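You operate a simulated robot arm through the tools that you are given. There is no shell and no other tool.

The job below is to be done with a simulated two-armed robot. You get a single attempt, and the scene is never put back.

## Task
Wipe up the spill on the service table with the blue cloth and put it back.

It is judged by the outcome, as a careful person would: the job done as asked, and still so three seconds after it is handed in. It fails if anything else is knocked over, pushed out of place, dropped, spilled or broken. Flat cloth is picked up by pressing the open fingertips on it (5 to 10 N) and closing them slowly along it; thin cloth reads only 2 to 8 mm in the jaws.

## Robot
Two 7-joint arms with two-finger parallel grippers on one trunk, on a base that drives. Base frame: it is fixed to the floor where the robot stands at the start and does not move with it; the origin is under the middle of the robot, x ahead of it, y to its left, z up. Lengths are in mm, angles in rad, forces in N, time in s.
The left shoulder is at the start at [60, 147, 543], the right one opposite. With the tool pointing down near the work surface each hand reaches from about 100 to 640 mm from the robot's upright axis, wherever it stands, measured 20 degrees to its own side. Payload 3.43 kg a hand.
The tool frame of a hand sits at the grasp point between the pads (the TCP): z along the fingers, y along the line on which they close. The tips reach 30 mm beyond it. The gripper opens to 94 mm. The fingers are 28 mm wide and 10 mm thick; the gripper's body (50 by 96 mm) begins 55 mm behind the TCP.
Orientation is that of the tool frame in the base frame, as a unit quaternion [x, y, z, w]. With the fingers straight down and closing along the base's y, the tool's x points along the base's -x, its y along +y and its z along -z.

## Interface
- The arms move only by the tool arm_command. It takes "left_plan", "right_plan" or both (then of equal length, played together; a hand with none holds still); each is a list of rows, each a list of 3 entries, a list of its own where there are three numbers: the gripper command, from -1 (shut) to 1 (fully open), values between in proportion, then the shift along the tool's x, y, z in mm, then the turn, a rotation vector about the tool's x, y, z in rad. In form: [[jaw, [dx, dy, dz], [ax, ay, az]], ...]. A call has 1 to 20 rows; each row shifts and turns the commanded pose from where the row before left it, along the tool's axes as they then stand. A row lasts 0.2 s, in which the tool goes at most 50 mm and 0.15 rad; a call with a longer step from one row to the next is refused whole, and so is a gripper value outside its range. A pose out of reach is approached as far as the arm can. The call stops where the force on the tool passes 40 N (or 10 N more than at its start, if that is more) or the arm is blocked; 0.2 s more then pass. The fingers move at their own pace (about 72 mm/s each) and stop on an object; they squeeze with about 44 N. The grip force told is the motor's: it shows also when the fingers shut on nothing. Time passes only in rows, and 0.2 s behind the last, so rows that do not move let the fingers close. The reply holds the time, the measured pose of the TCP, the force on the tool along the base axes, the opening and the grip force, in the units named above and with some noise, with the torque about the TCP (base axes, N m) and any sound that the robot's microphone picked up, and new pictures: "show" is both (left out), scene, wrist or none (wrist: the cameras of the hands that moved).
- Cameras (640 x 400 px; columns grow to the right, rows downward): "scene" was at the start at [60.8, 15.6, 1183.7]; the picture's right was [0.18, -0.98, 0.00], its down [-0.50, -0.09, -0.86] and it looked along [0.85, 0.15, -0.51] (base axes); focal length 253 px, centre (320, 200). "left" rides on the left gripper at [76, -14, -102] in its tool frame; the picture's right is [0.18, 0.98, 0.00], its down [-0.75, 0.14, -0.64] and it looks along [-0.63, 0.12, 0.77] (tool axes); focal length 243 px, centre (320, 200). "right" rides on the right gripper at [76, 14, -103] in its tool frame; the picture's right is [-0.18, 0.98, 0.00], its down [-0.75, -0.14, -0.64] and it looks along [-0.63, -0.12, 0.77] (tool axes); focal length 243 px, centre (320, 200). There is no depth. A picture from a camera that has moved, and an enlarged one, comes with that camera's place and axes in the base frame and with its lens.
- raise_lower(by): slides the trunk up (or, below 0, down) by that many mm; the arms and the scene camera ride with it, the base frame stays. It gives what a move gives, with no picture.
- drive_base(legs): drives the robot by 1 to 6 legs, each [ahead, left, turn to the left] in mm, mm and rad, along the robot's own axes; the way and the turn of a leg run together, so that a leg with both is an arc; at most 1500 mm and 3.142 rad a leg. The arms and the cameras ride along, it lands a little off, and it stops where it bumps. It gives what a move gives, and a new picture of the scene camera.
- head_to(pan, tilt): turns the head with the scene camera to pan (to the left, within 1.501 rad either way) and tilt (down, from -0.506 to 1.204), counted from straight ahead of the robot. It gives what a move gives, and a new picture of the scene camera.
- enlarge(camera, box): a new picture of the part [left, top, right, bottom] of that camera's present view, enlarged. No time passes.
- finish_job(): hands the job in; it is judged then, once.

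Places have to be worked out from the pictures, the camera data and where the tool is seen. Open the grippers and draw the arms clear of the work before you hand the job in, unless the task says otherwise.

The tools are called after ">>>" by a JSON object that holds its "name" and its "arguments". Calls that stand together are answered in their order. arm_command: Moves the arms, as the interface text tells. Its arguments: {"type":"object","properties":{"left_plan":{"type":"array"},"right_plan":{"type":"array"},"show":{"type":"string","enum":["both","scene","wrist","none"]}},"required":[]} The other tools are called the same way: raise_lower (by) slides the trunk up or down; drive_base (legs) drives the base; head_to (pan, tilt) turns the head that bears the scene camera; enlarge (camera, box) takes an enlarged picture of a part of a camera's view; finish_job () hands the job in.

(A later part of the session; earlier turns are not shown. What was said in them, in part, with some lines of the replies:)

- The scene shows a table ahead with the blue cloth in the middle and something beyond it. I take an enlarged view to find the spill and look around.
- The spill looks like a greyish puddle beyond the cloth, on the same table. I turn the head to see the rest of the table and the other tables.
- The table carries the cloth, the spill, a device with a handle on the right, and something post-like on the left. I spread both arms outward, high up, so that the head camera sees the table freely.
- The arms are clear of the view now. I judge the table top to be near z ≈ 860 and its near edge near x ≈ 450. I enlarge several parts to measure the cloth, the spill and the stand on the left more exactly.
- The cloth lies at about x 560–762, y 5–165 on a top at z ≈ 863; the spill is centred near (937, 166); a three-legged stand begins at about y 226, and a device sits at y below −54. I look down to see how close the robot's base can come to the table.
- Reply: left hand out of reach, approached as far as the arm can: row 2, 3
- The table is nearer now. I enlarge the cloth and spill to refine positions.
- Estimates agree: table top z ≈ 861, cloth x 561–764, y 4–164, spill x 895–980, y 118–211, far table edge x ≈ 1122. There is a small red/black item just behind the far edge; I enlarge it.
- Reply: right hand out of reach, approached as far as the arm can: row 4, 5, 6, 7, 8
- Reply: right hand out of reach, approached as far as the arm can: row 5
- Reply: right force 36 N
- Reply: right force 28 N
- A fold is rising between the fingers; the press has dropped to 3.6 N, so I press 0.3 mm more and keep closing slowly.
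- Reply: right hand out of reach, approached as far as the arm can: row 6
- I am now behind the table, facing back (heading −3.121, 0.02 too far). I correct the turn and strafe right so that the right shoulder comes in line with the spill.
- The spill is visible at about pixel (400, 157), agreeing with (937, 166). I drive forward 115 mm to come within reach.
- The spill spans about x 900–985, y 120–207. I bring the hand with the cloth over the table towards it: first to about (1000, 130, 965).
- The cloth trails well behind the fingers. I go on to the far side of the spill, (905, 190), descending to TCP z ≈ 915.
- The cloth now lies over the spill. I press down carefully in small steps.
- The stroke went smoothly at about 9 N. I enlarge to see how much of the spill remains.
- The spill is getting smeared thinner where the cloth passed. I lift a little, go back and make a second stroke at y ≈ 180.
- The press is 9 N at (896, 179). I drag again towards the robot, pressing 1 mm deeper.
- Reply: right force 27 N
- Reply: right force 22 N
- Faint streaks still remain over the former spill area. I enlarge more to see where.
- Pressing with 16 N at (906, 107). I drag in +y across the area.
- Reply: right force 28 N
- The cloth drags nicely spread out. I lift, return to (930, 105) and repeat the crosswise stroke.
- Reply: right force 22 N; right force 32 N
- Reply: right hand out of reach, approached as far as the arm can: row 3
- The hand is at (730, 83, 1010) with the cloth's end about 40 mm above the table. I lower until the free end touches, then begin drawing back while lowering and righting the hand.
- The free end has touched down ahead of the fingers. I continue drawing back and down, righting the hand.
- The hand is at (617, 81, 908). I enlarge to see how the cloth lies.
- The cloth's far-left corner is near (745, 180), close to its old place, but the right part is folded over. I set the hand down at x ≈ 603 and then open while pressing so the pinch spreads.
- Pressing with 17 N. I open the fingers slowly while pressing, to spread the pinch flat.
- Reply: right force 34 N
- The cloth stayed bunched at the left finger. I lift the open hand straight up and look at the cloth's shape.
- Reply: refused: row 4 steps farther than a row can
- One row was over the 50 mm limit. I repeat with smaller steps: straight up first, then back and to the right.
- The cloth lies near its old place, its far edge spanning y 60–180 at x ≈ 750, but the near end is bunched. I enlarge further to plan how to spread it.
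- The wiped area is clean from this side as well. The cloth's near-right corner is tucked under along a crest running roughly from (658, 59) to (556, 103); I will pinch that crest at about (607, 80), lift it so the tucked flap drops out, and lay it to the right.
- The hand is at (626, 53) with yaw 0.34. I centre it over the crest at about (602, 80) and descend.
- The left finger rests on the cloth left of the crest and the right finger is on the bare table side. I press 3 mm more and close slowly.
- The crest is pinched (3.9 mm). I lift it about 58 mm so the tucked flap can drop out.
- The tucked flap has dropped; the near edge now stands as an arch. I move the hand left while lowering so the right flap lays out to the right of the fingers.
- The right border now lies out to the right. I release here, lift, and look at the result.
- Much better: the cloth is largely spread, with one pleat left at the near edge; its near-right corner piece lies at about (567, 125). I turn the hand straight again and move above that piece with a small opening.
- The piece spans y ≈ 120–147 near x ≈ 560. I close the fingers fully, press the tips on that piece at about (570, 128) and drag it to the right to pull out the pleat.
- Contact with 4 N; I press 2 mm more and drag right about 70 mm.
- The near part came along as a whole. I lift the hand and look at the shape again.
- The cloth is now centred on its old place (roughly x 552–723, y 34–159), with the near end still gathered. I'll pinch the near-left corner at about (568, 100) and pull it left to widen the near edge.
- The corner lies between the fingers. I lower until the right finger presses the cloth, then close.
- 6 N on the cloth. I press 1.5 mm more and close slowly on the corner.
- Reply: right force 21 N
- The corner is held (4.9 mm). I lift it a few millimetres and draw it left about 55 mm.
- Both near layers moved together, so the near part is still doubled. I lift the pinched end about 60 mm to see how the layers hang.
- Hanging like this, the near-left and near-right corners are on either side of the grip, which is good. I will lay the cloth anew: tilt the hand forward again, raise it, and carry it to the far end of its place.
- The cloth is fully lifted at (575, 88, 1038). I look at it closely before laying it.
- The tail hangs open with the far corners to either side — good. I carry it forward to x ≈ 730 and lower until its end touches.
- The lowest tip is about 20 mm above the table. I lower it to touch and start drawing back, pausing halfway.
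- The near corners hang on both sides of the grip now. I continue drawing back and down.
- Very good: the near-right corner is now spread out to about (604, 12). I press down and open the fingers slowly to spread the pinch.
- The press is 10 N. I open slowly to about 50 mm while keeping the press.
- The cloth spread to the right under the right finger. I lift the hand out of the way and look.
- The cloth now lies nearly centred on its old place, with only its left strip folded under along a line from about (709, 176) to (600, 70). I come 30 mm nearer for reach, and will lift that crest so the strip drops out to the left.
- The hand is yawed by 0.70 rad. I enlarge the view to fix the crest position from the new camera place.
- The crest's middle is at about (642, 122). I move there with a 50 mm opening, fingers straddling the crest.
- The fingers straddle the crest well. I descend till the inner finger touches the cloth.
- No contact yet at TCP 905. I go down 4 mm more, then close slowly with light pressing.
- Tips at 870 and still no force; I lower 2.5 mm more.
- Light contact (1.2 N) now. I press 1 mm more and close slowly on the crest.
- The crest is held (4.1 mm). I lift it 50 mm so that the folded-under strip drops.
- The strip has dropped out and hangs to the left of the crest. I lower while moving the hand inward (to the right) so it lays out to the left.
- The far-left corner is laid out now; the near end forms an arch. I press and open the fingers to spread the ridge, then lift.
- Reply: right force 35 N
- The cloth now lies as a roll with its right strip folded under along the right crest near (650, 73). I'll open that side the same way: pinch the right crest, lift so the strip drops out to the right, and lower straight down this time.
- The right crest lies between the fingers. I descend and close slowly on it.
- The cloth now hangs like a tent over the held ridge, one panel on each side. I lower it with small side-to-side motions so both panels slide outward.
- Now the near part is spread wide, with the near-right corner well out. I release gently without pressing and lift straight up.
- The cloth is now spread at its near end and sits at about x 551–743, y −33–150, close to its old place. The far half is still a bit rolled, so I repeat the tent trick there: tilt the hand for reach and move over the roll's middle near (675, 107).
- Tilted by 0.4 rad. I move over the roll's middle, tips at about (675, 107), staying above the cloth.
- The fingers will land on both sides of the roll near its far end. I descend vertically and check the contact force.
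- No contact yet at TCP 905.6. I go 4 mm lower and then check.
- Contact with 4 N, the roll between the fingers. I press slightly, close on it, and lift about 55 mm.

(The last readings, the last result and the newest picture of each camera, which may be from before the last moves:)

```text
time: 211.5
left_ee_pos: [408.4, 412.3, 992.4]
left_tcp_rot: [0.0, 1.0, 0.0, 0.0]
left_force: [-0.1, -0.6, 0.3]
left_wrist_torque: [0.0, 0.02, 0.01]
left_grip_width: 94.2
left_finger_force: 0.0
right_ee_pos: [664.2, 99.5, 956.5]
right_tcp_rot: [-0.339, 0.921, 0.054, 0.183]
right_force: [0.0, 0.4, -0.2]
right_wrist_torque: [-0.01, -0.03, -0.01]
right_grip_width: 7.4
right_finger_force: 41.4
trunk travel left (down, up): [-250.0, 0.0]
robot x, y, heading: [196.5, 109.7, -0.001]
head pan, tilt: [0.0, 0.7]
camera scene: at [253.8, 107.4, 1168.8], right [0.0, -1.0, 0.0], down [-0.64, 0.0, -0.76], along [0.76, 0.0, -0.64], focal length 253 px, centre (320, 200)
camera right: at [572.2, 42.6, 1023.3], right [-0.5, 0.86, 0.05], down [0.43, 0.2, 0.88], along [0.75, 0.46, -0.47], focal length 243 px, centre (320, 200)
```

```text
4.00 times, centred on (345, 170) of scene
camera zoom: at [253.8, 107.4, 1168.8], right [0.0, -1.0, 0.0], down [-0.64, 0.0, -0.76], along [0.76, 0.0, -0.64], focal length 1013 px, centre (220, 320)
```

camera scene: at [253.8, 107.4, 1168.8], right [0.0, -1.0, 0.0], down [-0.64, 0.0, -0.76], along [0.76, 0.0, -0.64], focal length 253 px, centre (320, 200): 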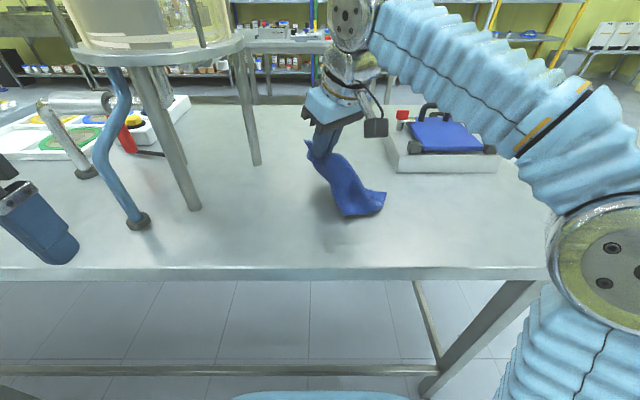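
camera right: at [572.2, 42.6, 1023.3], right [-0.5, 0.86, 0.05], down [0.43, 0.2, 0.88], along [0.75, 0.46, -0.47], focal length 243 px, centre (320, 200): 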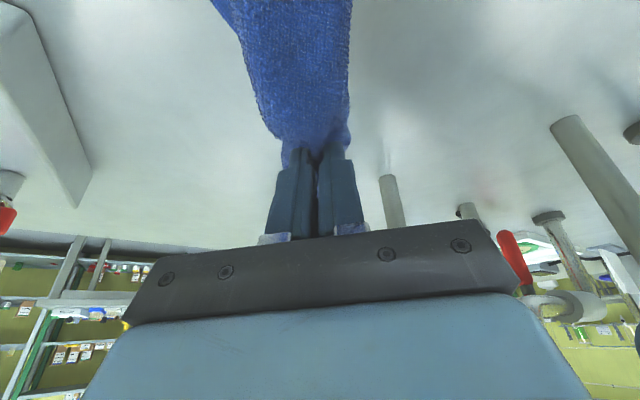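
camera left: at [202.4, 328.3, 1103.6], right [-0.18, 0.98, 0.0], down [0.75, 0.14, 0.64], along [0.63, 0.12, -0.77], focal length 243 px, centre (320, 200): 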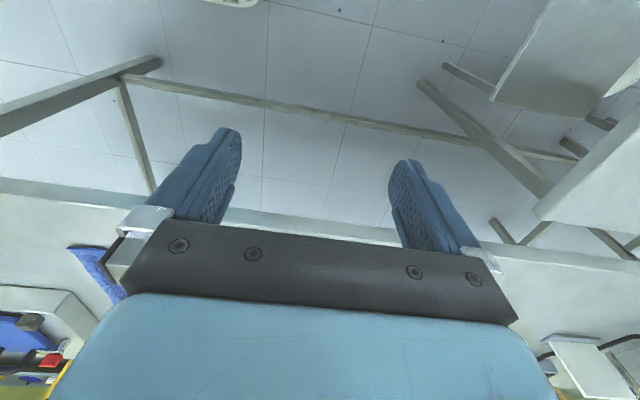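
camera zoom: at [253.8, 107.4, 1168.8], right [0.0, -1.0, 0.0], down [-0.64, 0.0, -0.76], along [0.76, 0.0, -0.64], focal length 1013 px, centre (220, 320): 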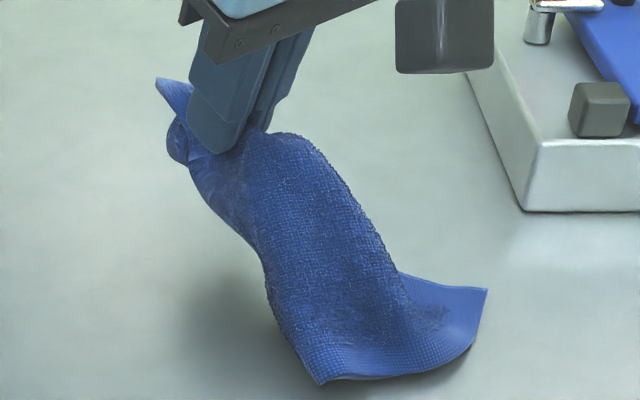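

The grip holds several layers at the far end; the near part is spread nicely. I lower while stretching the cloth away from the robot, and release just above the table so the folds can open.

>>> {"name": "arm_command", "arguments": {"right_plan": [[-1, [-6, 0, 14], [0, 0, 0]], [-1, [-4, 0, 14], [0, 0, 0]], [-1, [2, 0, 13], [0, 0, 0]], [-1, [3, 0, 8], [0, 0, 0]], [-1, [0, 0, 0], [0, 0, 0]]], "show": "both"}}

>>> {"name": "enlarge", "arguments": {"camera": "scene", "box": [280, 120, 410, 220]}}

```text
time: 212.7
left_ee_pos: [408.6, 411.2, 991.2]
left_tcp_rot: [0.0, 1.0, 0.0, 0.0]
left_force: [0.3, -0.4, -0.8]
left_wrist_torque: [-0.02, 0.04, 0.02]
left_grip_width: 93.8
left_finger_force: 0.1
right_ee_pos: [683.0, 113.4, 912.1]
right_tcp_rot: [-0.339, 0.921, 0.054, 0.184]
right_force: [-0.3, 0.4, 0.0]
right_wrist_torque: [0.02, -0.01, 0.0]
right_grip_width: 7.5
right_finger_force: 41.4
trunk travel left (down, up): [-250.0, 0.0]
robot x, y, heading: [196.6, 108.2, 0.001]
head pan, tilt: [0.0, 0.7]
camera scene: at [253.9, 107.3, 1168.9], right [0.0, -1.0, 0.0], down [-0.64, 0.0, -0.76], along [0.76, 0.0, -0.64], focal length 253 px, centre (320, 200)
camera right: at [590.5, 56.6, 979.8], right [-0.5, 0.86, 0.05], down [0.43, 0.2, 0.88], along [0.75, 0.46, -0.47], focal length 243 px, centre (320, 200)
```

scene: 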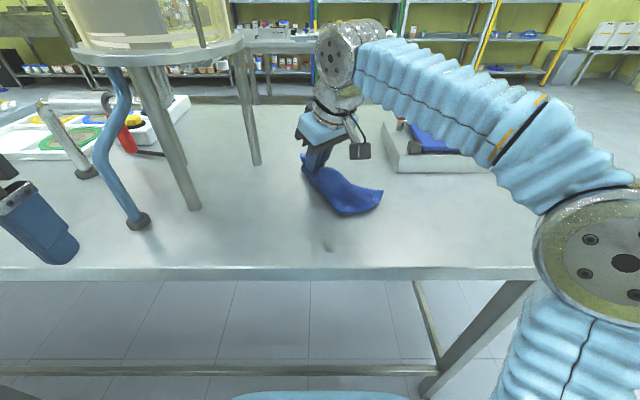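
right: 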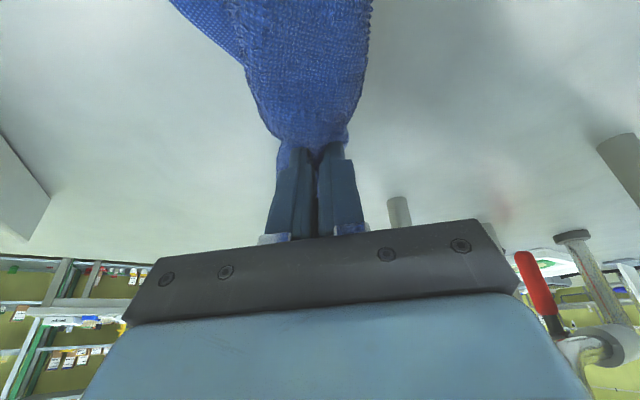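

```text
4.00 times, centred on (345, 170) of scene
camera zoom: at [253.9, 107.3, 1168.9], right [0.0, -1.0, 0.0], down [-0.64, 0.0, -0.76], along [0.76, 0.0, -0.64], focal length 1013 px, centre (220, 320)
```

zoom: 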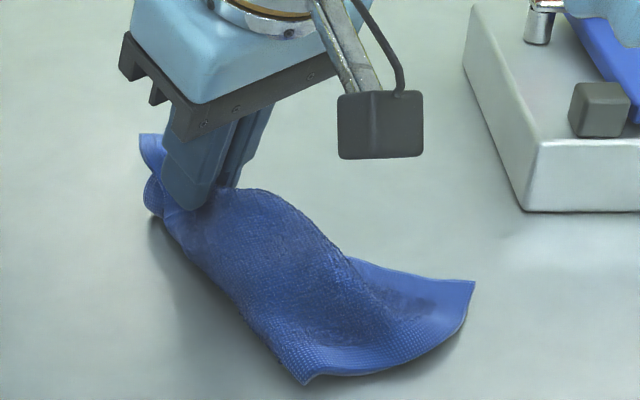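

The cloth now lies well spread from the grip to the near edge. I lower 10 mm more, open, and lift away.

>>> {"name": "arm_command", "arguments": {"right_plan": [[-1, [2, 0, 8], [0, 0, 0]], [-0.8, [0.5, 0, 2], [0, 0, 0]], [-0.5, [0, 0, 0], [0, 0, 0]], [-0.2, [0, 0, 0], [0, 0, 0]], [0, [0, 0, -8], [0, 0, 0]], [0, [0, 0, -20], [0, 0, 0]], [0, [0, 0, -30], [0, 0, 0]], [0, [15, -10, -25], [0, 0, 0]], [0, [35, -20, 0], [0, 0, 0]]], "show": "both"}}

>>> {"name": "enlarge", "arguments": {"camera": "scene", "box": [280, 130, 410, 230]}}

```text
time: 214.7
left_ee_pos: [408.5, 410.9, 990.6]
left_tcp_rot: [0.0, 1.0, 0.0, 0.001]
left_force: [-0.2, 0.7, -0.4]
left_wrist_torque: [0.03, -0.01, -0.01]
left_grip_width: 94.2
left_finger_force: 0.0
right_ee_pos: [644.2, 42.8, 962.1]
right_tcp_rot: [-0.339, 0.921, 0.054, 0.184]
right_force: [0.4, -0.7, -0.8]
right_wrist_torque: [-0.04, -0.01, 0.02]
right_grip_width: 47.3
right_finger_force: 0.0
trunk travel left (down, up): [-250.0, 0.0]
robot x, y, heading: [197.9, 110.2, -0.0]
head pan, tilt: [0.0, 0.7]
camera scene: at [253.9, 107.6, 1168.9], right [0.0, -1.0, 0.0], down [-0.64, 0.0, -0.76], along [0.76, 0.0, -0.64], focal length 253 px, centre (320, 200)
camera right: at [551.3, -14.2, 1028.7], right [-0.5, 0.86, 0.04], down [0.43, 0.2, 0.88], along [0.75, 0.46, -0.47], focal length 243 px, centre (320, 200)
```

scene: 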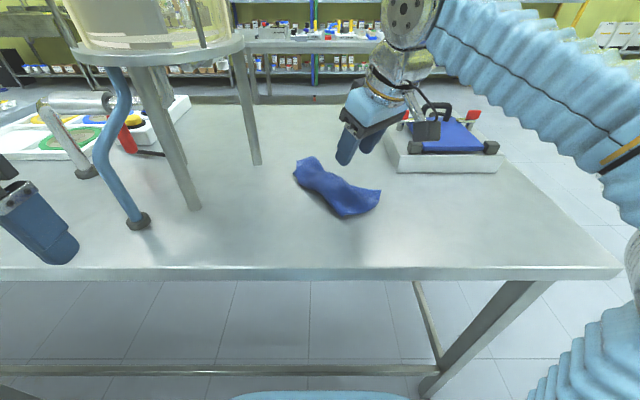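
right: 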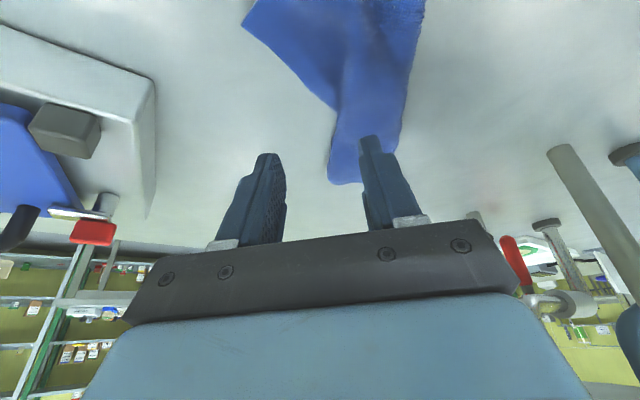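

```text
4.00 times, centred on (345, 180) of scene
camera zoom: at [253.9, 107.6, 1168.9], right [0.0, -1.0, 0.0], down [-0.64, 0.0, -0.76], along [0.76, 0.0, -0.64], focal length 1013 px, centre (220, 280)
```

zoom: 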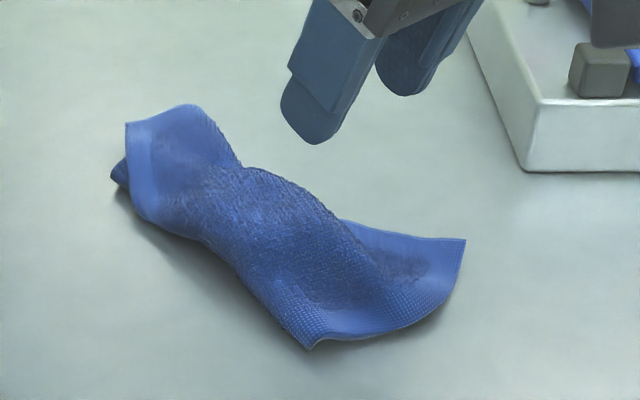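

The cloth is back in place: it spans about x 566–765, y −11–160, centred within about 15 mm of where it lay, and mostly spread. I now withdraw the right hand back towards the robot, open it fully and straighten it.

>>> {"name": "arm_command", "arguments": {"right_plan": [[0, [34, 0, -22], [0, 0, 0]], [0.3, [36.8, 0, -15.6], [0, 0, 0]], [0.6, [36.8, 0, -15.6], [0, 0, 0]], [1, [36.8, 0, -15.6], [0, 0, 0]], [1, [0, 0, 0], [0, 0.13, 0]], [1, [0, 0, 0], [0, 0.13, 0]], [1, [0, 0, 0], [0, 0.13, 0]], [1, [0, 0, 0], [0, 0, 0.14]], [1, [0, 0, 0], [0, 0, 0.14]], [1, [0, 0, 0], [0, 0, 0.14]], [1, [0, 0, 0], [0, 0, 0.14]], [1, [0, 0, 0], [0, 0, 0.13]]], "show": "scene"}}

```text
time: 217.3
left_ee_pos: [408.4, 411.8, 990.8]
left_tcp_rot: [0.0, 1.0, 0.0, 0.0]
left_force: [0.1, -0.2, 0.2]
left_wrist_torque: [-0.02, 0.02, 0.02]
left_grip_width: 93.8
left_finger_force: 0.0
right_ee_pos: [521.4, -60.9, 971.4]
right_tcp_rot: [-0.003, 1.0, -0.01, 0.007]
right_force: [0.6, -0.1, -0.1]
right_wrist_torque: [0.01, -0.01, -0.03]
right_grip_width: 94.1
right_finger_force: 0.0
trunk travel left (down, up): [-250.0, 0.0]
robot x, y, heading: [192.8, 107.4, 0.002]
head pan, tilt: [0.0, 0.7]
camera scene: at [253.8, 107.3, 1168.9], right [0.0, -1.0, 0.0], down [-0.64, 0.0, -0.76], along [0.76, 0.0, -0.64], focal length 253 px, centre (320, 200)
```

scene: 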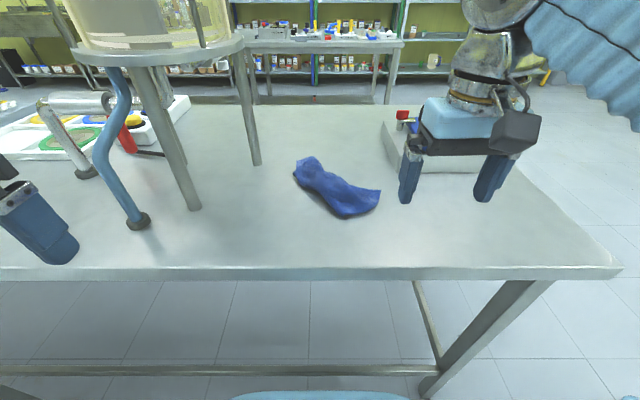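

The right hand is open and clear of the cloth. I back the robot off by 200 mm so both arms are away from the table, and check the scene.

>>> {"name": "drive_base", "arguments": {"legs": [[-200, 0, 0]]}}

>>> {"name": "head_to", "arguments": {"pan": 0.0, "tilt": 0.6}}

>>> {"name": "enlarge", "arguments": {"camera": "scene", "box": [240, 90, 420, 220]}}

>>> {"name": "enlarge", "arguments": {"camera": "scene", "box": [40, 40, 300, 220]}}

```text
time: 218.9
left_ee_pos: [207.7, 412.0, 989.5]
left_tcp_rot: [-0.001, 1.0, 0.0, 0.0]
left_force: [0.2, 0.0, -0.4]
left_wrist_torque: [0.0, 0.01, 0.03]
left_grip_width: 94.2
left_finger_force: 0.1
right_ee_pos: [319.4, -59.7, 970.9]
right_tcp_rot: [-0.004, 1.0, -0.011, 0.006]
right_force: [-0.3, 0.2, 0.2]
right_wrist_torque: [0.02, 0.01, 0.01]
right_grip_width: 94.1
right_finger_force: 0.0
trunk travel left (down, up): [-250.0, 0.0]
robot x, y, heading: [-4.8, 111.4, -0.002]
head pan, tilt: [0.0, 0.7]
camera scene: at [52.1, 107.4, 1168.8], right [0.0, -1.0, 0.0], down [-0.64, 0.0, -0.76], along [0.76, 0.0, -0.64], focal length 253 px, centre (320, 200)
```

scene: 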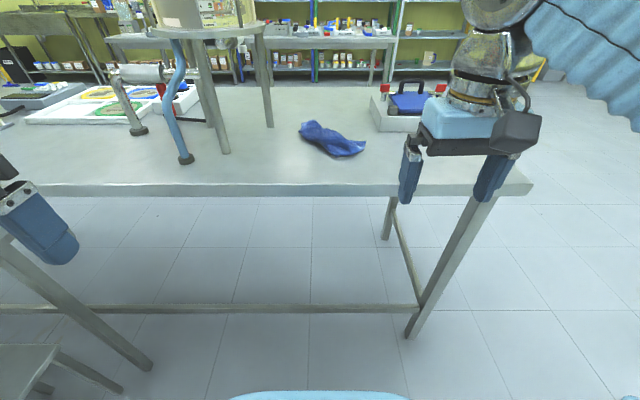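

```text
time: 219.5
left_ee_pos: [208.3, 411.5, 991.7]
left_tcp_rot: [-0.001, 1.0, 0.0, 0.0]
left_force: [-0.6, -0.3, -0.3]
left_wrist_torque: [0.01, 0.0, 0.03]
left_grip_width: 94.0
left_finger_force: 0.1
right_ee_pos: [320.8, -60.5, 971.8]
right_tcp_rot: [-0.005, 1.0, -0.011, 0.006]
right_force: [-0.5, 0.0, 0.4]
right_wrist_torque: [0.01, -0.02, -0.02]
right_grip_width: 94.0
right_finger_force: 0.0
trunk travel left (down, up): [-250.0, 0.0]
robot x, y, heading: [-3.7, 106.3, 0.002]
head pan, tilt: [0.0, 0.6]
camera scene: at [55.3, 107.4, 1177.4], right [0.0, -1.0, 0.0], down [-0.57, 0.0, -0.82], along [0.82, 0.0, -0.57], focal length 253 px, centre (320, 200)
```

scene: 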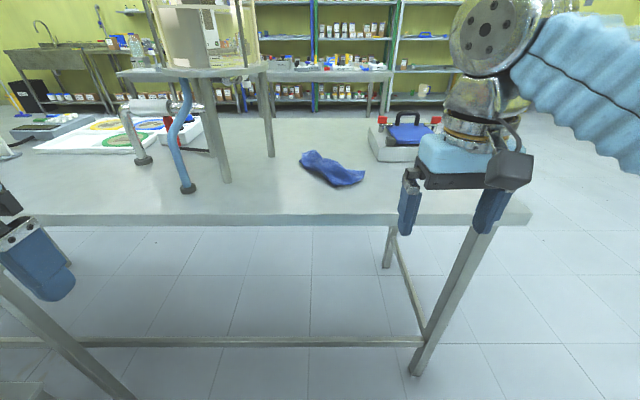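

```text
3.08 times, centred on (330, 155) of scene
camera zoom: at [55.3, 107.4, 1177.4], right [0.0, -1.0, 0.0], down [-0.57, 0.0, -0.82], along [0.82, 0.0, -0.57], focal length 779 px, centre (289, 338)
```

zoom: 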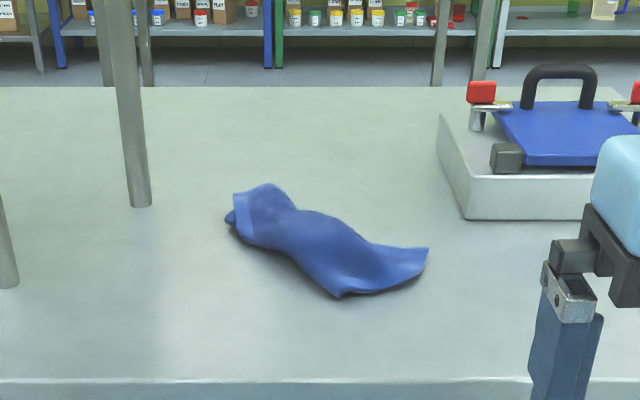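

```text
2.22 times, centred on (170, 130) of scene
camera zoom: at [55.3, 107.4, 1177.4], right [0.0, -1.0, 0.0], down [-0.57, 0.0, -0.82], along [0.82, 0.0, -0.57], focal length 563 px, centre (653, 356)
```

zoom: 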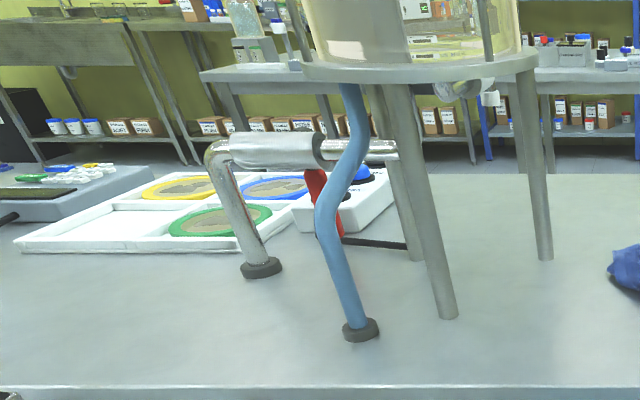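

Everything else stands as before and the spill is gone. The cloth is in its place but its far half is still folded; I'll make one more neatening pass, so I drive forward again and prepare the hand.

>>> {"name": "drive_base", "arguments": {"legs": [[200, 0, 0]]}}

>>> {"name": "head_to", "arguments": {"pan": 0.0, "tilt": 0.7}}

>>> {"name": "enlarge", "arguments": {"camera": "scene", "box": [270, 130, 400, 230]}}

```text
time: 221.1
left_ee_pos: [406.8, 411.4, 990.7]
left_tcp_rot: [0.0, 1.0, -0.001, 0.0]
left_force: [-0.2, 0.3, 0.3]
left_wrist_torque: [0.0, -0.01, 0.02]
left_grip_width: 93.8
left_finger_force: 0.0
right_ee_pos: [521.0, -59.8, 970.7]
right_tcp_rot: [-0.005, 1.0, -0.012, 0.006]
right_force: [-0.3, -0.7, 0.3]
right_wrist_torque: [-0.02, -0.02, -0.02]
right_grip_width: 94.2
right_finger_force: 0.1
trunk travel left (down, up): [-250.0, 0.0]
robot x, y, heading: [194.2, 107.6, 0.004]
head pan, tilt: [0.0, 0.6]
camera scene: at [254.8, 107.3, 1177.5], right [0.0, -1.0, 0.0], down [-0.56, 0.0, -0.83], along [0.83, 0.0, -0.56], focal length 253 px, centre (320, 200)
```

scene: 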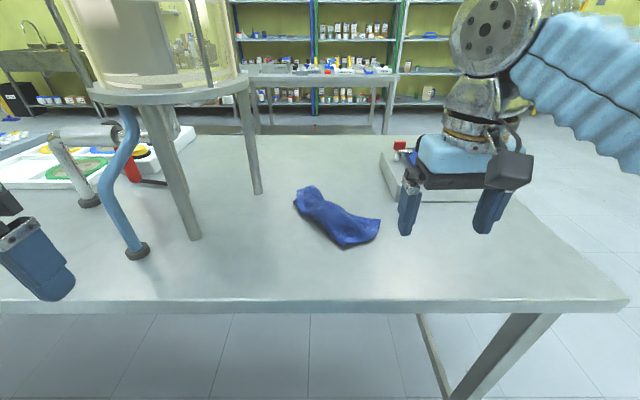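

```text
time: 221.8
left_ee_pos: [405.9, 412.1, 991.3]
left_tcp_rot: [-0.001, 1.0, -0.001, 0.0]
left_force: [-0.1, -0.7, 0.8]
left_wrist_torque: [-0.02, -0.02, 0.01]
left_grip_width: 93.9
left_finger_force: 0.1
right_ee_pos: [520.2, -58.9, 972.6]
right_tcp_rot: [-0.005, 1.0, -0.011, 0.006]
right_force: [0.2, -0.3, 1.4]
right_wrist_torque: [0.01, 0.0, 0.02]
right_grip_width: 93.8
right_finger_force: 0.1
trunk travel left (down, up): [-250.0, 0.0]
robot x, y, heading: [196.6, 109.1, 0.002]
head pan, tilt: [0.0, 0.7]
camera scene: at [251.6, 107.3, 1168.9], right [0.0, -1.0, 0.0], down [-0.64, 0.0, -0.77], along [0.77, 0.0, -0.64], focal length 253 px, centre (320, 200)
```

scene: 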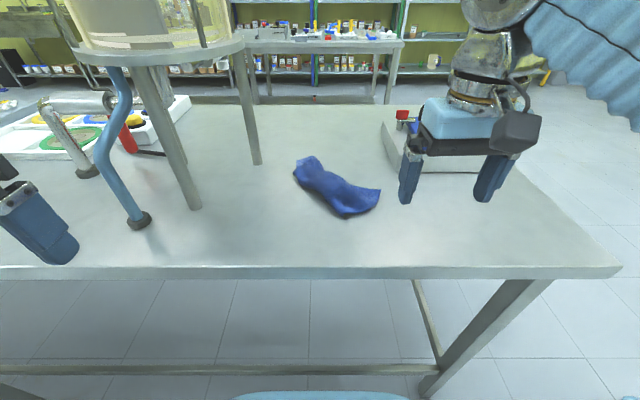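

```text
4.00 times, centred on (335, 180) of scene
camera zoom: at [251.6, 107.3, 1168.9], right [0.0, -1.0, 0.0], down [-0.64, 0.0, -0.77], along [0.77, 0.0, -0.64], focal length 1013 px, centre (260, 280)
```

zoom: 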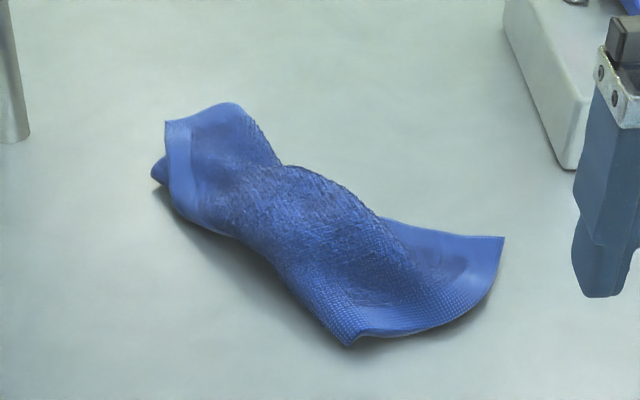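

I yaw and tilt the hand as before and bring it over the middle of the roll near (670, 112), with a small 24 mm opening to pinch only the top layer.

>>> {"name": "arm_command", "arguments": {"right_plan": [[0.5, [0, 0, 0], [0, 0, -0.14]], [0, [0, 0, 0], [0, 0, -0.14]], [-0.49, [0, 0, 0], [0, 0, -0.14]], [-0.49, [0, 0, 0], [0, 0, -0.14]], [-0.49, [0, 0, 0], [0, 0, -0.14]], [-0.49, [0, 0, 0], [0, -0.13, 0]], [-0.49, [0, 0, 0], [0, -0.13, 0]], [-0.49, [0, 0, 0], [0, -0.13, 0]]], "show": "none"}}

>>> {"name": "arm_command", "arguments": {"right_plan": [[-0.49, [-36.8, 6.9, 22.5], [0, 0, 0]], [-0.49, [-36.8, 6.9, 22.5], [0, 0, 0]], [-0.49, [-36.8, 6.9, 22.5], [0, 0, 0]], [-0.49, [-36.8, 6.9, 22.5], [0, 0, 0]], [-0.49, [-36.8, 6.9, 22.5], [0, 0, 0]]], "show": "both"}}

>>> {"name": "enlarge", "arguments": {"camera": "scene", "box": [270, 130, 400, 230]}}

```text
time: 223.6
left_ee_pos: [407.1, 413.2, 991.7]
left_tcp_rot: [-0.001, 1.0, 0.0, 0.0]
left_force: [0.0, -0.6, -0.2]
left_wrist_torque: [0.01, 0.01, 0.01]
left_grip_width: 93.8
left_finger_force: 0.1
right_ee_pos: [520.1, -61.1, 971.0]
right_tcp_rot: [-0.344, 0.919, 0.055, 0.185]
right_force: [-0.5, 0.1, 0.7]
right_wrist_torque: [-0.01, 0.0, 0.0]
right_grip_width: 24.2
right_finger_force: 0.0
trunk travel left (down, up): [-250.0, 0.0]
robot x, y, heading: [193.7, 104.5, -0.005]
head pan, tilt: [0.0, 0.7]
```

```text
time: 224.8
left_ee_pos: [406.6, 410.7, 991.8]
left_tcp_rot: [0.0, 1.0, 0.0, 0.0]
left_force: [-1.1, -0.7, 0.3]
left_wrist_torque: [0.0, 0.0, 0.0]
left_grip_width: 94.1
left_finger_force: 0.0
right_ee_pos: [659.4, 102.9, 935.2]
right_tcp_rot: [-0.343, 0.92, 0.055, 0.184]
right_force: [-0.2, -0.6, -0.6]
right_wrist_torque: [0.0, -0.02, -0.01]
right_grip_width: 24.1
right_finger_force: 0.0
trunk travel left (down, up): [-250.0, 0.0]
robot x, y, heading: [199.5, 109.3, 0.001]
head pan, tilt: [0.0, 0.7]
camera scene: at [251.4, 107.1, 1168.9], right [0.0, -1.0, 0.0], down [-0.64, 0.0, -0.77], along [0.77, 0.0, -0.64], focal length 253 px, centre (320, 200)
camera right: at [566.8, 44.8, 1001.4], right [-0.51, 0.86, 0.05], down [0.42, 0.21, 0.88], along [0.75, 0.47, -0.47], focal length 243 px, centre (320, 200)
```

scene: 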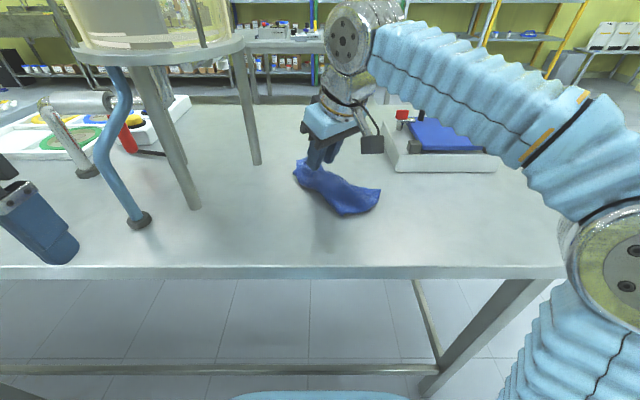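
right: 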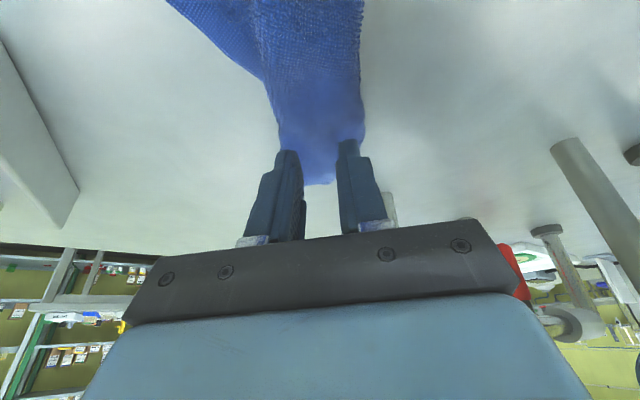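

```text
4.00 times, centred on (335, 180) of scene
camera zoom: at [251.4, 107.1, 1168.9], right [0.0, -1.0, 0.0], down [-0.64, 0.0, -0.77], along [0.77, 0.0, -0.64], focal length 1013 px, centre (260, 280)
```

zoom: 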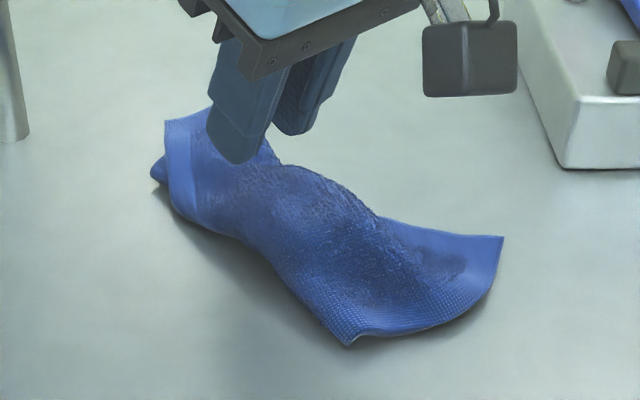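

The fingers are over the roll's middle. I descend in small steps till a light touch.

>>> {"name": "arm_command", "arguments": {"right_plan": [[-0.49, [3.9, 0, 9.2], [0, 0, 0]], [-0.49, [3.1, 0, 7.4], [0, 0, 0]], [-0.49, [1.6, 0, 3.7], [0, 0, 0]], [-0.49, [0, 0, 0], [0, 0, 0]]], "show": "none"}}

>>> {"name": "arm_command", "arguments": {"right_plan": [[-0.49, [1.2, 0, 2.8], [0, 0, 0]], [-0.49, [0, 0, 0], [0, 0, 0]]], "show": "none"}}

```text
time: 225.8
left_ee_pos: [406.6, 411.9, 991.2]
left_tcp_rot: [0.001, 1.0, 0.0, 0.0]
left_force: [-0.7, 0.0, -0.1]
left_wrist_torque: [0.04, 0.03, -0.01]
left_grip_width: 93.9
left_finger_force: 0.1
right_ee_pos: [658.1, 103.1, 912.8]
right_tcp_rot: [-0.344, 0.919, 0.056, 0.184]
right_force: [-0.3, 0.0, 0.2]
right_wrist_torque: [0.01, 0.01, 0.02]
right_grip_width: 24.0
right_finger_force: 0.1
trunk travel left (down, up): [-250.0, 0.0]
robot x, y, heading: [189.0, 107.3, 0.004]
head pan, tilt: [0.0, 0.7]
```

```text
time: 226.4
left_ee_pos: [407.0, 411.7, 990.4]
left_tcp_rot: [0.0, 1.0, 0.0, 0.0]
left_force: [-0.3, -0.7, 0.9]
left_wrist_torque: [0.01, -0.06, 0.02]
left_grip_width: 94.0
left_finger_force: 0.1
right_ee_pos: [658.8, 103.2, 910.3]
right_tcp_rot: [-0.344, 0.919, 0.055, 0.183]
right_force: [-0.4, 0.3, 0.3]
right_wrist_torque: [0.0, -0.01, 0.02]
right_grip_width: 23.8
right_finger_force: 0.1
trunk travel left (down, up): [-250.0, 0.0]
robot x, y, heading: [195.1, 111.1, -0.001]
head pan, tilt: [0.0, 0.7]
```

Still free at TCP 910; I continue down in 3 mm steps.

>>> {"name": "arm_command", "arguments": {"right_plan": [[-0.49, [1.2, 0, 2.8], [0, 0, 0]], [-0.49, [0, 0, 0], [0, 0, 0]]], "show": "none"}}

>>> {"name": "arm_command", "arguments": {"right_plan": [[-0.49, [1.0, 0, 2.3], [0, 0, 0]], [-0.49, [0, 0, 0], [0, 0, 0]]], "show": "wrist"}}

```text
time: 227.0
left_ee_pos: [405.8, 412.7, 991.2]
left_tcp_rot: [-0.001, 1.0, -0.001, 0.0]
left_force: [-0.4, -0.1, 0.3]
left_wrist_torque: [-0.01, 0.0, 0.02]
left_grip_width: 93.9
left_finger_force: 0.1
right_ee_pos: [659.6, 103.0, 907.7]
right_tcp_rot: [-0.344, 0.919, 0.056, 0.183]
right_force: [0.4, 0.1, 0.7]
right_wrist_torque: [-0.03, -0.02, 0.03]
right_grip_width: 23.8
right_finger_force: 0.0
trunk travel left (down, up): [-250.0, 0.0]
robot x, y, heading: [194.7, 107.0, 0.001]
head pan, tilt: [0.0, 0.7]
```

```text
time: 227.6
left_ee_pos: [406.4, 411.6, 991.0]
left_tcp_rot: [0.0, 1.0, 0.001, 0.0]
left_force: [0.1, 0.4, 0.0]
left_wrist_torque: [-0.04, -0.01, -0.01]
left_grip_width: 94.2
left_finger_force: 0.1
right_ee_pos: [658.6, 102.6, 904.3]
right_tcp_rot: [-0.343, 0.919, 0.055, 0.184]
right_force: [0.3, 0.3, 2.7]
right_wrist_torque: [-0.02, -0.02, 0.01]
right_grip_width: 23.7
right_finger_force: 0.1
trunk travel left (down, up): [-250.0, 0.0]
robot x, y, heading: [196.4, 108.0, -0.0]
head pan, tilt: [0.0, 0.7]
camera right: at [565.9, 44.9, 971.4], right [-0.51, 0.86, 0.05], down [0.42, 0.21, 0.88], along [0.75, 0.47, -0.47], focal length 243 px, centre (320, 200)
```

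right: 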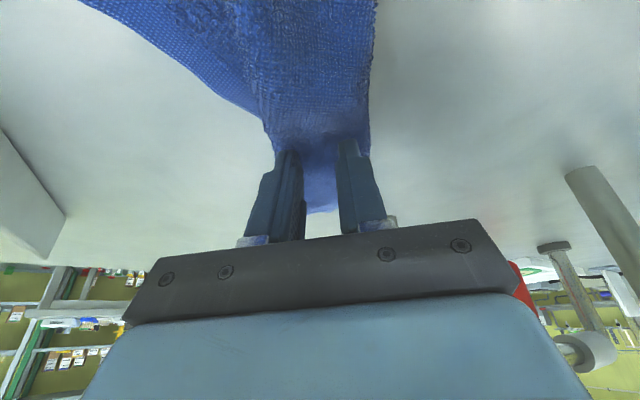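

Light contact (2.7 N). I close slowly with light pressure, then lift.

>>> {"name": "arm_command", "arguments": {"right_plan": [[-0.55, [0.4, 0, 0.9], [0, 0, 0]], [-0.63, [0, 0, 0], [0, 0, 0]], [-0.71, [0, 0, 0], [0, 0, 0]], [-0.79, [0, 0, 0], [0, 0, 0]], [-0.87, [0, 0, 0], [0, 0, 0]], [-1, [0, 0, 0], [0, 0, 0]], [-1, [0, 0, 0], [0, 0, 0]]], "show": "none"}}

>>> {"name": "arm_command", "arguments": {"right_plan": [[-1, [-4.7, 0, -11], [0, 0, 0]], [-1, [-5.8, 0, -13.8], [0, 0, 0]], [-1, [-5.8, 0, -13.8], [0, 0, 0]], [-1, [-5.8, 0, -13.8], [0, 0, 0]], [-1, [-3, 0, -7], [0, 0, 0]], [-1, [0, 0, 0], [0, 0, 0]]], "show": "both"}}

>>> {"name": "enlarge", "arguments": {"camera": "scene", "box": [270, 120, 400, 220]}}

```text
time: 229.2
left_ee_pos: [404.5, 411.6, 990.8]
left_tcp_rot: [0.0, 1.0, 0.0, 0.0]
left_force: [-0.3, 0.4, -0.4]
left_wrist_torque: [-0.03, -0.02, 0.02]
left_grip_width: 93.9
left_finger_force: 0.1
right_ee_pos: [658.4, 103.9, 903.5]
right_tcp_rot: [-0.344, 0.919, 0.055, 0.183]
right_force: [0.4, 0.3, 3.2]
right_wrist_torque: [0.0, 0.01, -0.04]
right_grip_width: 4.1
right_finger_force: 39.0
trunk travel left (down, up): [-250.0, 0.0]
robot x, y, heading: [196.1, 104.7, -0.003]
head pan, tilt: [0.0, 0.7]
```

```text
time: 230.6
left_ee_pos: [407.5, 412.0, 991.7]
left_tcp_rot: [0.0, 1.0, 0.001, 0.0]
left_force: [0.1, -0.1, 0.0]
left_wrist_torque: [0.0, -0.02, -0.02]
left_grip_width: 93.9
left_finger_force: 0.1
right_ee_pos: [657.1, 105.9, 967.9]
right_tcp_rot: [-0.344, 0.92, 0.055, 0.182]
right_force: [-0.3, 0.5, -0.2]
right_wrist_torque: [0.04, 0.01, 0.0]
right_grip_width: 4.1
right_finger_force: 38.9
trunk travel left (down, up): [-250.0, 0.0]
robot x, y, heading: [196.8, 107.9, 0.003]
head pan, tilt: [0.0, 0.7]
camera scene: at [251.6, 107.4, 1168.9], right [0.0, -1.0, 0.0], down [-0.64, 0.0, -0.76], along [0.76, 0.0, -0.64], focal length 253 px, centre (320, 200)
camera right: at [565.9, 47.0, 1034.7], right [-0.51, 0.86, 0.05], down [0.43, 0.21, 0.88], along [0.75, 0.47, -0.47], focal length 243 px, centre (320, 200)
```

scene: 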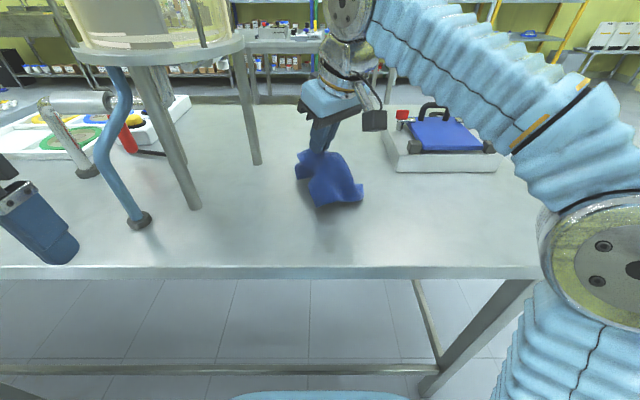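
right: 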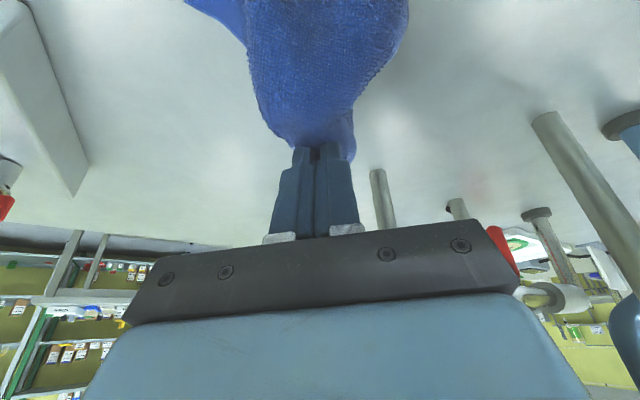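

```text
4.00 times, centred on (335, 170) of scene
camera zoom: at [251.6, 107.4, 1168.9], right [0.0, -1.0, 0.0], down [-0.64, 0.0, -0.76], along [0.76, 0.0, -0.64], focal length 1013 px, centre (260, 320)
```

zoom: 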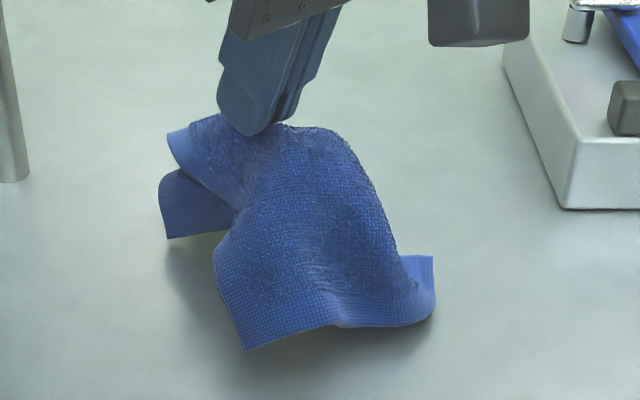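

Excellent: only the top layer is held, and the cloth now drapes like a tent with both side strips dropped out. I lower it gently with small sideways motions so it spreads in all directions.

>>> {"name": "arm_command", "arguments": {"right_plan": [[-1, [3.5, 6, 8.3], [0, 0, 0]], [-1, [3.5, -6, 8.3], [0, 0, 0]], [-1, [3.5, -8, 8.3], [0, 0, 0]], [-1, [3.5, 8, 8.3], [0, 0, 0]], [-1, [3.5, 6, 8.3], [0, 0, 0]], [-1, [3.5, -6, 8.3], [0, 0, 0]], [-1, [2.7, 0, 6.4], [0, 0, 0]]], "show": "both"}}

>>> {"name": "enlarge", "arguments": {"camera": "scene", "box": [270, 130, 400, 230]}}

```text
time: 232.2
left_ee_pos: [406.2, 412.5, 991.5]
left_tcp_rot: [-0.001, 1.0, 0.0, 0.0]
left_force: [-0.4, -0.3, -0.2]
left_wrist_torque: [0.01, -0.01, 0.01]
left_grip_width: 93.9
left_finger_force: 0.1
right_ee_pos: [658.1, 103.4, 907.4]
right_tcp_rot: [-0.343, 0.919, 0.055, 0.184]
right_force: [0.4, 0.7, 2.5]
right_wrist_torque: [0.03, 0.03, 0.01]
right_grip_width: 4.0
right_finger_force: 38.7
trunk travel left (down, up): [-250.0, 0.0]
robot x, y, heading: [192.5, 106.4, 0.003]
head pan, tilt: [0.0, 0.7]
camera scene: at [251.5, 107.3, 1168.9], right [0.0, -1.0, 0.0], down [-0.64, 0.0, -0.76], along [0.76, 0.0, -0.64], focal length 253 px, centre (320, 200)
camera right: at [566.3, 45.5, 973.9], right [-0.51, 0.86, 0.05], down [0.42, 0.21, 0.88], along [0.75, 0.47, -0.47], focal length 243 px, centre (320, 200)
```

scene: 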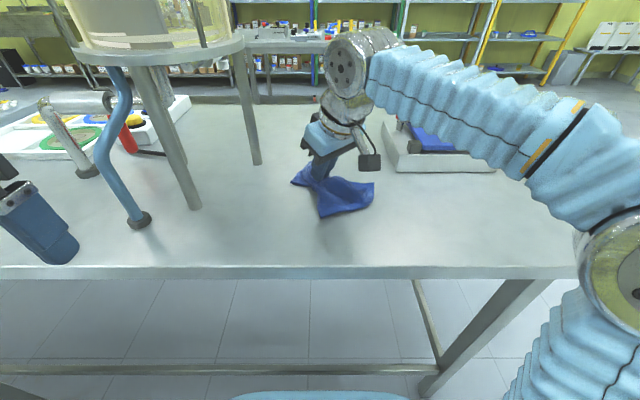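
right: 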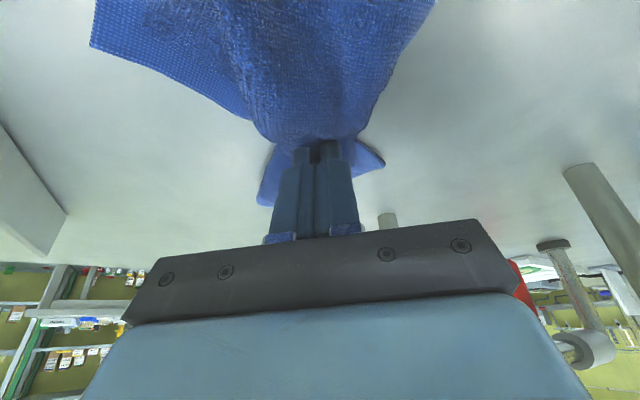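

```text
4.00 times, centred on (335, 180) of scene
camera zoom: at [251.5, 107.3, 1168.9], right [0.0, -1.0, 0.0], down [-0.64, 0.0, -0.76], along [0.76, 0.0, -0.64], focal length 1013 px, centre (260, 280)
```

zoom: 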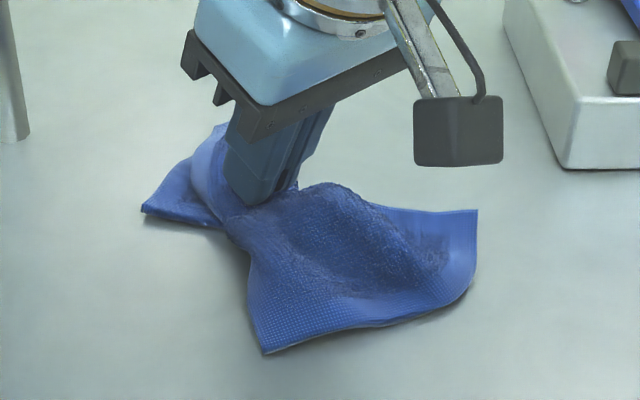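

The cloth is nearly fully spread now. I open the fingers gently and lift vertically away.

>>> {"name": "arm_command", "arguments": {"right_plan": [[-0.85, [0.4, 0, 0.9], [0, 0, 0]], [-0.7, [0, 0, 0], [0, 0, 0]], [-0.55, [0, 0, 0], [0, 0, 0]], [-0.45, [0, 0, -2], [0, 0, 0]], [-0.45, [0, 0, -12], [0, 0, 0]], [-0.4, [-4, 0, -20], [0, 0, 0]], [-0.4, [-6, 0, -25], [0, 0, 0]], [-0.4, [15, -15, -20], [0, 0, 0]], [-0.4, [35, -20, -10], [0, 0, 0]], [-0.4, [35, -20, -10], [0, 0, 0]]], "show": "both"}}

>>> {"name": "enlarge", "arguments": {"camera": "scene", "box": [270, 130, 400, 230]}}

```text
time: 234.4
left_ee_pos: [406.1, 412.0, 991.0]
left_tcp_rot: [0.0, 1.0, 0.0, 0.0]
left_force: [-0.3, -0.2, -0.2]
left_wrist_torque: [-0.01, 0.0, 0.0]
left_grip_width: 94.4
left_finger_force: 0.0
right_ee_pos: [612.3, -5.9, 971.2]
right_tcp_rot: [-0.344, 0.919, 0.056, 0.183]
right_force: [0.7, 0.1, -0.4]
right_wrist_torque: [-0.02, 0.02, -0.01]
right_grip_width: 28.4
right_finger_force: 0.1
trunk travel left (down, up): [-250.0, 0.0]
robot x, y, heading: [194.6, 102.7, 0.001]
head pan, tilt: [0.0, 0.7]
camera scene: at [251.7, 107.5, 1168.9], right [0.0, -1.0, 0.0], down [-0.64, 0.0, -0.76], along [0.76, 0.0, -0.64], focal length 253 px, centre (320, 200)
camera right: at [520.1, -64.9, 1037.2], right [-0.51, 0.86, 0.05], down [0.43, 0.21, 0.88], along [0.75, 0.47, -0.47], focal length 243 px, centre (320, 200)
```

scene: 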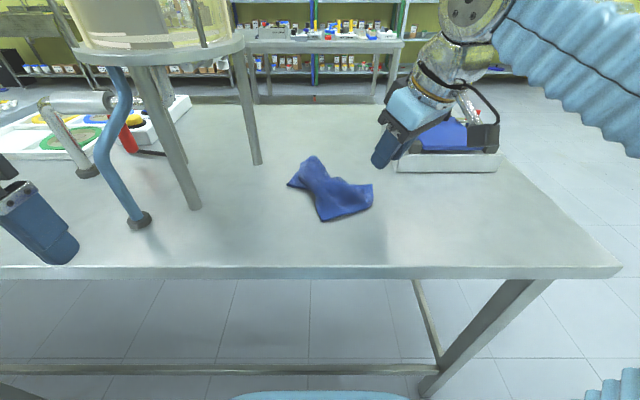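
right: 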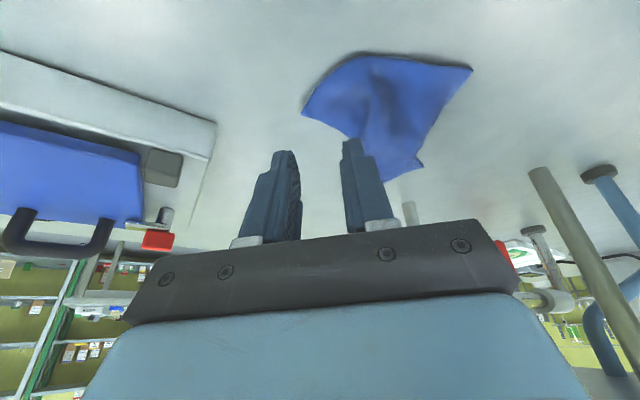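

```text
4.00 times, centred on (335, 180) of scene
camera zoom: at [251.7, 107.5, 1168.9], right [0.0, -1.0, 0.0], down [-0.64, 0.0, -0.76], along [0.76, 0.0, -0.64], focal length 1013 px, centre (260, 280)
```

zoom: 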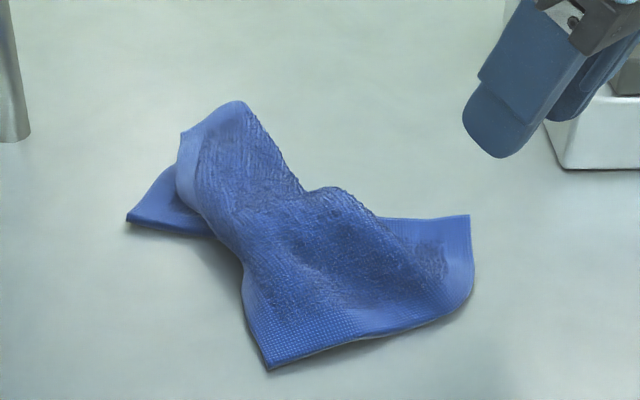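

The cloth now covers about x 552–758, y 1–173, nearly the same footprint as at the start. I withdraw the right hand, open it fully and straighten it.

>>> {"name": "arm_command", "arguments": {"right_plan": [[0, [34, 0, -18], [0, 0, 0]], [0.5, [36.8, 0, -15.6], [0, 0, 0]], [1, [30, 0, -12], [0, 0, 0]], [1, [0, 0, 0], [0, 0.13, 0]], [1, [0, 0, 0], [0, 0.13, 0]], [1, [0, 0, 0], [0, 0.13, 0]], [1, [0, 0, 0], [0, 0, 0.14]], [1, [0, 0, 0], [0, 0, 0.14]], [1, [0, 0, 0], [0, 0, 0.14]], [1, [0, 0, 0], [0, 0, 0.14]], [1, [0, 0, 0], [0, 0, 0.13]]], "show": "none"}}

>>> {"name": "drive_base", "arguments": {"legs": [[-220, 0, 0]]}}

>>> {"name": "enlarge", "arguments": {"camera": "scene", "box": [220, 70, 420, 210]}}

>>> {"name": "enlarge", "arguments": {"camera": "scene", "box": [0, 20, 260, 200]}}

```text
time: 236.8
left_ee_pos: [406.5, 412.2, 992.1]
left_tcp_rot: [0.0, 1.0, 0.0, 0.001]
left_force: [1.0, -0.3, -0.1]
left_wrist_torque: [0.0, 0.0, -0.02]
left_grip_width: 94.0
left_finger_force: 0.1
right_ee_pos: [530.2, -80.0, 975.3]
right_tcp_rot: [-0.009, 1.0, -0.011, 0.006]
right_force: [0.3, -0.3, 0.9]
right_wrist_torque: [0.02, 0.03, -0.02]
right_grip_width: 93.9
right_finger_force: 0.0
trunk travel left (down, up): [-250.0, 0.0]
robot x, y, heading: [192.3, 107.2, -0.003]
head pan, tilt: [0.0, 0.7]
```

```text
time: 238.5
left_ee_pos: [186.4, 412.5, 991.3]
left_tcp_rot: [0.0, 1.0, 0.0, 0.0]
left_force: [0.2, -0.6, -0.2]
left_wrist_torque: [0.0, 0.02, 0.0]
left_grip_width: 94.1
left_finger_force: 0.0
right_ee_pos: [308.6, -79.4, 976.0]
right_tcp_rot: [-0.01, 1.0, -0.011, 0.005]
right_force: [0.5, -0.8, -0.2]
right_wrist_torque: [-0.02, -0.02, -0.01]
right_grip_width: 93.9
right_finger_force: 0.0
trunk travel left (down, up): [-250.0, 0.0]
robot x, y, heading: [-22.8, 109.1, -0.003]
head pan, tilt: [0.0, 0.7]
camera scene: at [32.1, 107.3, 1168.8], right [0.0, -1.0, 0.0], down [-0.64, 0.0, -0.76], along [0.76, 0.0, -0.64], focal length 253 px, centre (320, 200)
```

scene: 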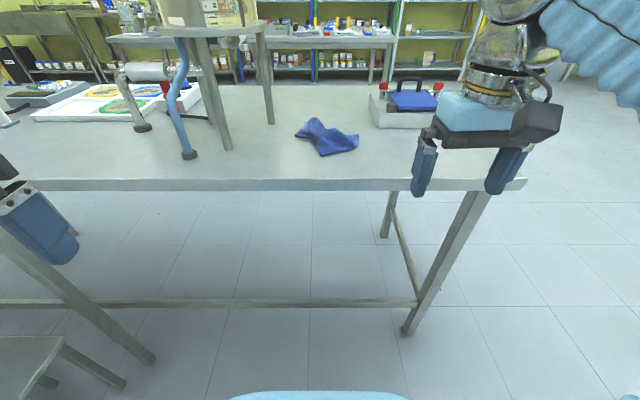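

```text
2.86 times, centred on (320, 140) of scene
camera zoom: at [32.1, 107.3, 1168.8], right [0.0, -1.0, 0.0], down [-0.64, 0.0, -0.76], along [0.76, 0.0, -0.64], focal length 724 px, centre (320, 371)
```

zoom: 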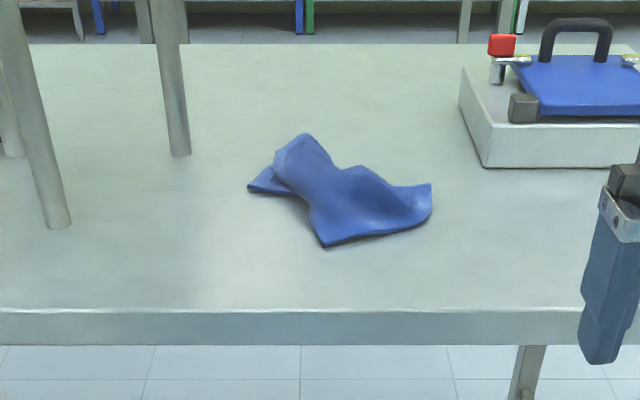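

```text
2.22 times, centred on (130, 110) of scene
camera zoom: at [32.1, 107.3, 1168.8], right [0.0, -1.0, 0.0], down [-0.64, 0.0, -0.76], along [0.76, 0.0, -0.64], focal length 563 px, centre (742, 400)
```

zoom: 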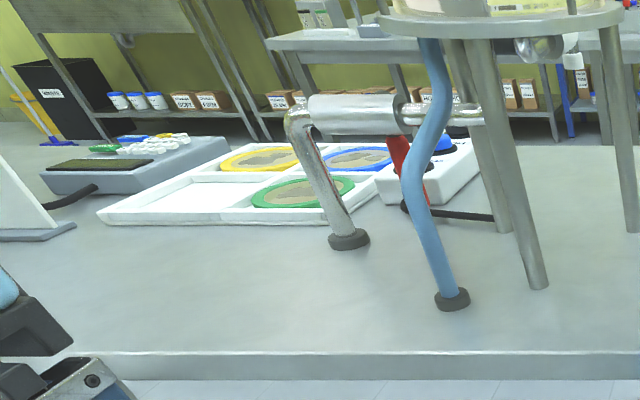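

The spill is gone, the cloth is back in its old place, the stand, tray and device are where they were, both grippers are open, and both arms are clear of the table. I hand the job in.

>>> {"name": "finish_job", "arguments": {}}

```text
The job is handed in.
```

I wiped up the spill on the service table with the blue cloth, put the cloth back in its place, and handed the job in. I don't have the judge's result.

- **Spill:** no trace showed in the close-up pictures from both sides of the table. I had to drive around to the far side to reach it.
- **Cloth:** it covers about x 552–758 mm, y 1–173 mm. It started at about x 561–764, y 4–164. It is mostly spread out but not perfectly flat: the far edge is still partly folded over.
- **Everything else:** the stand, the device with the blue lid and the tray all appear to be standing where they were. Both grippers are open and the arms are clear of the table.
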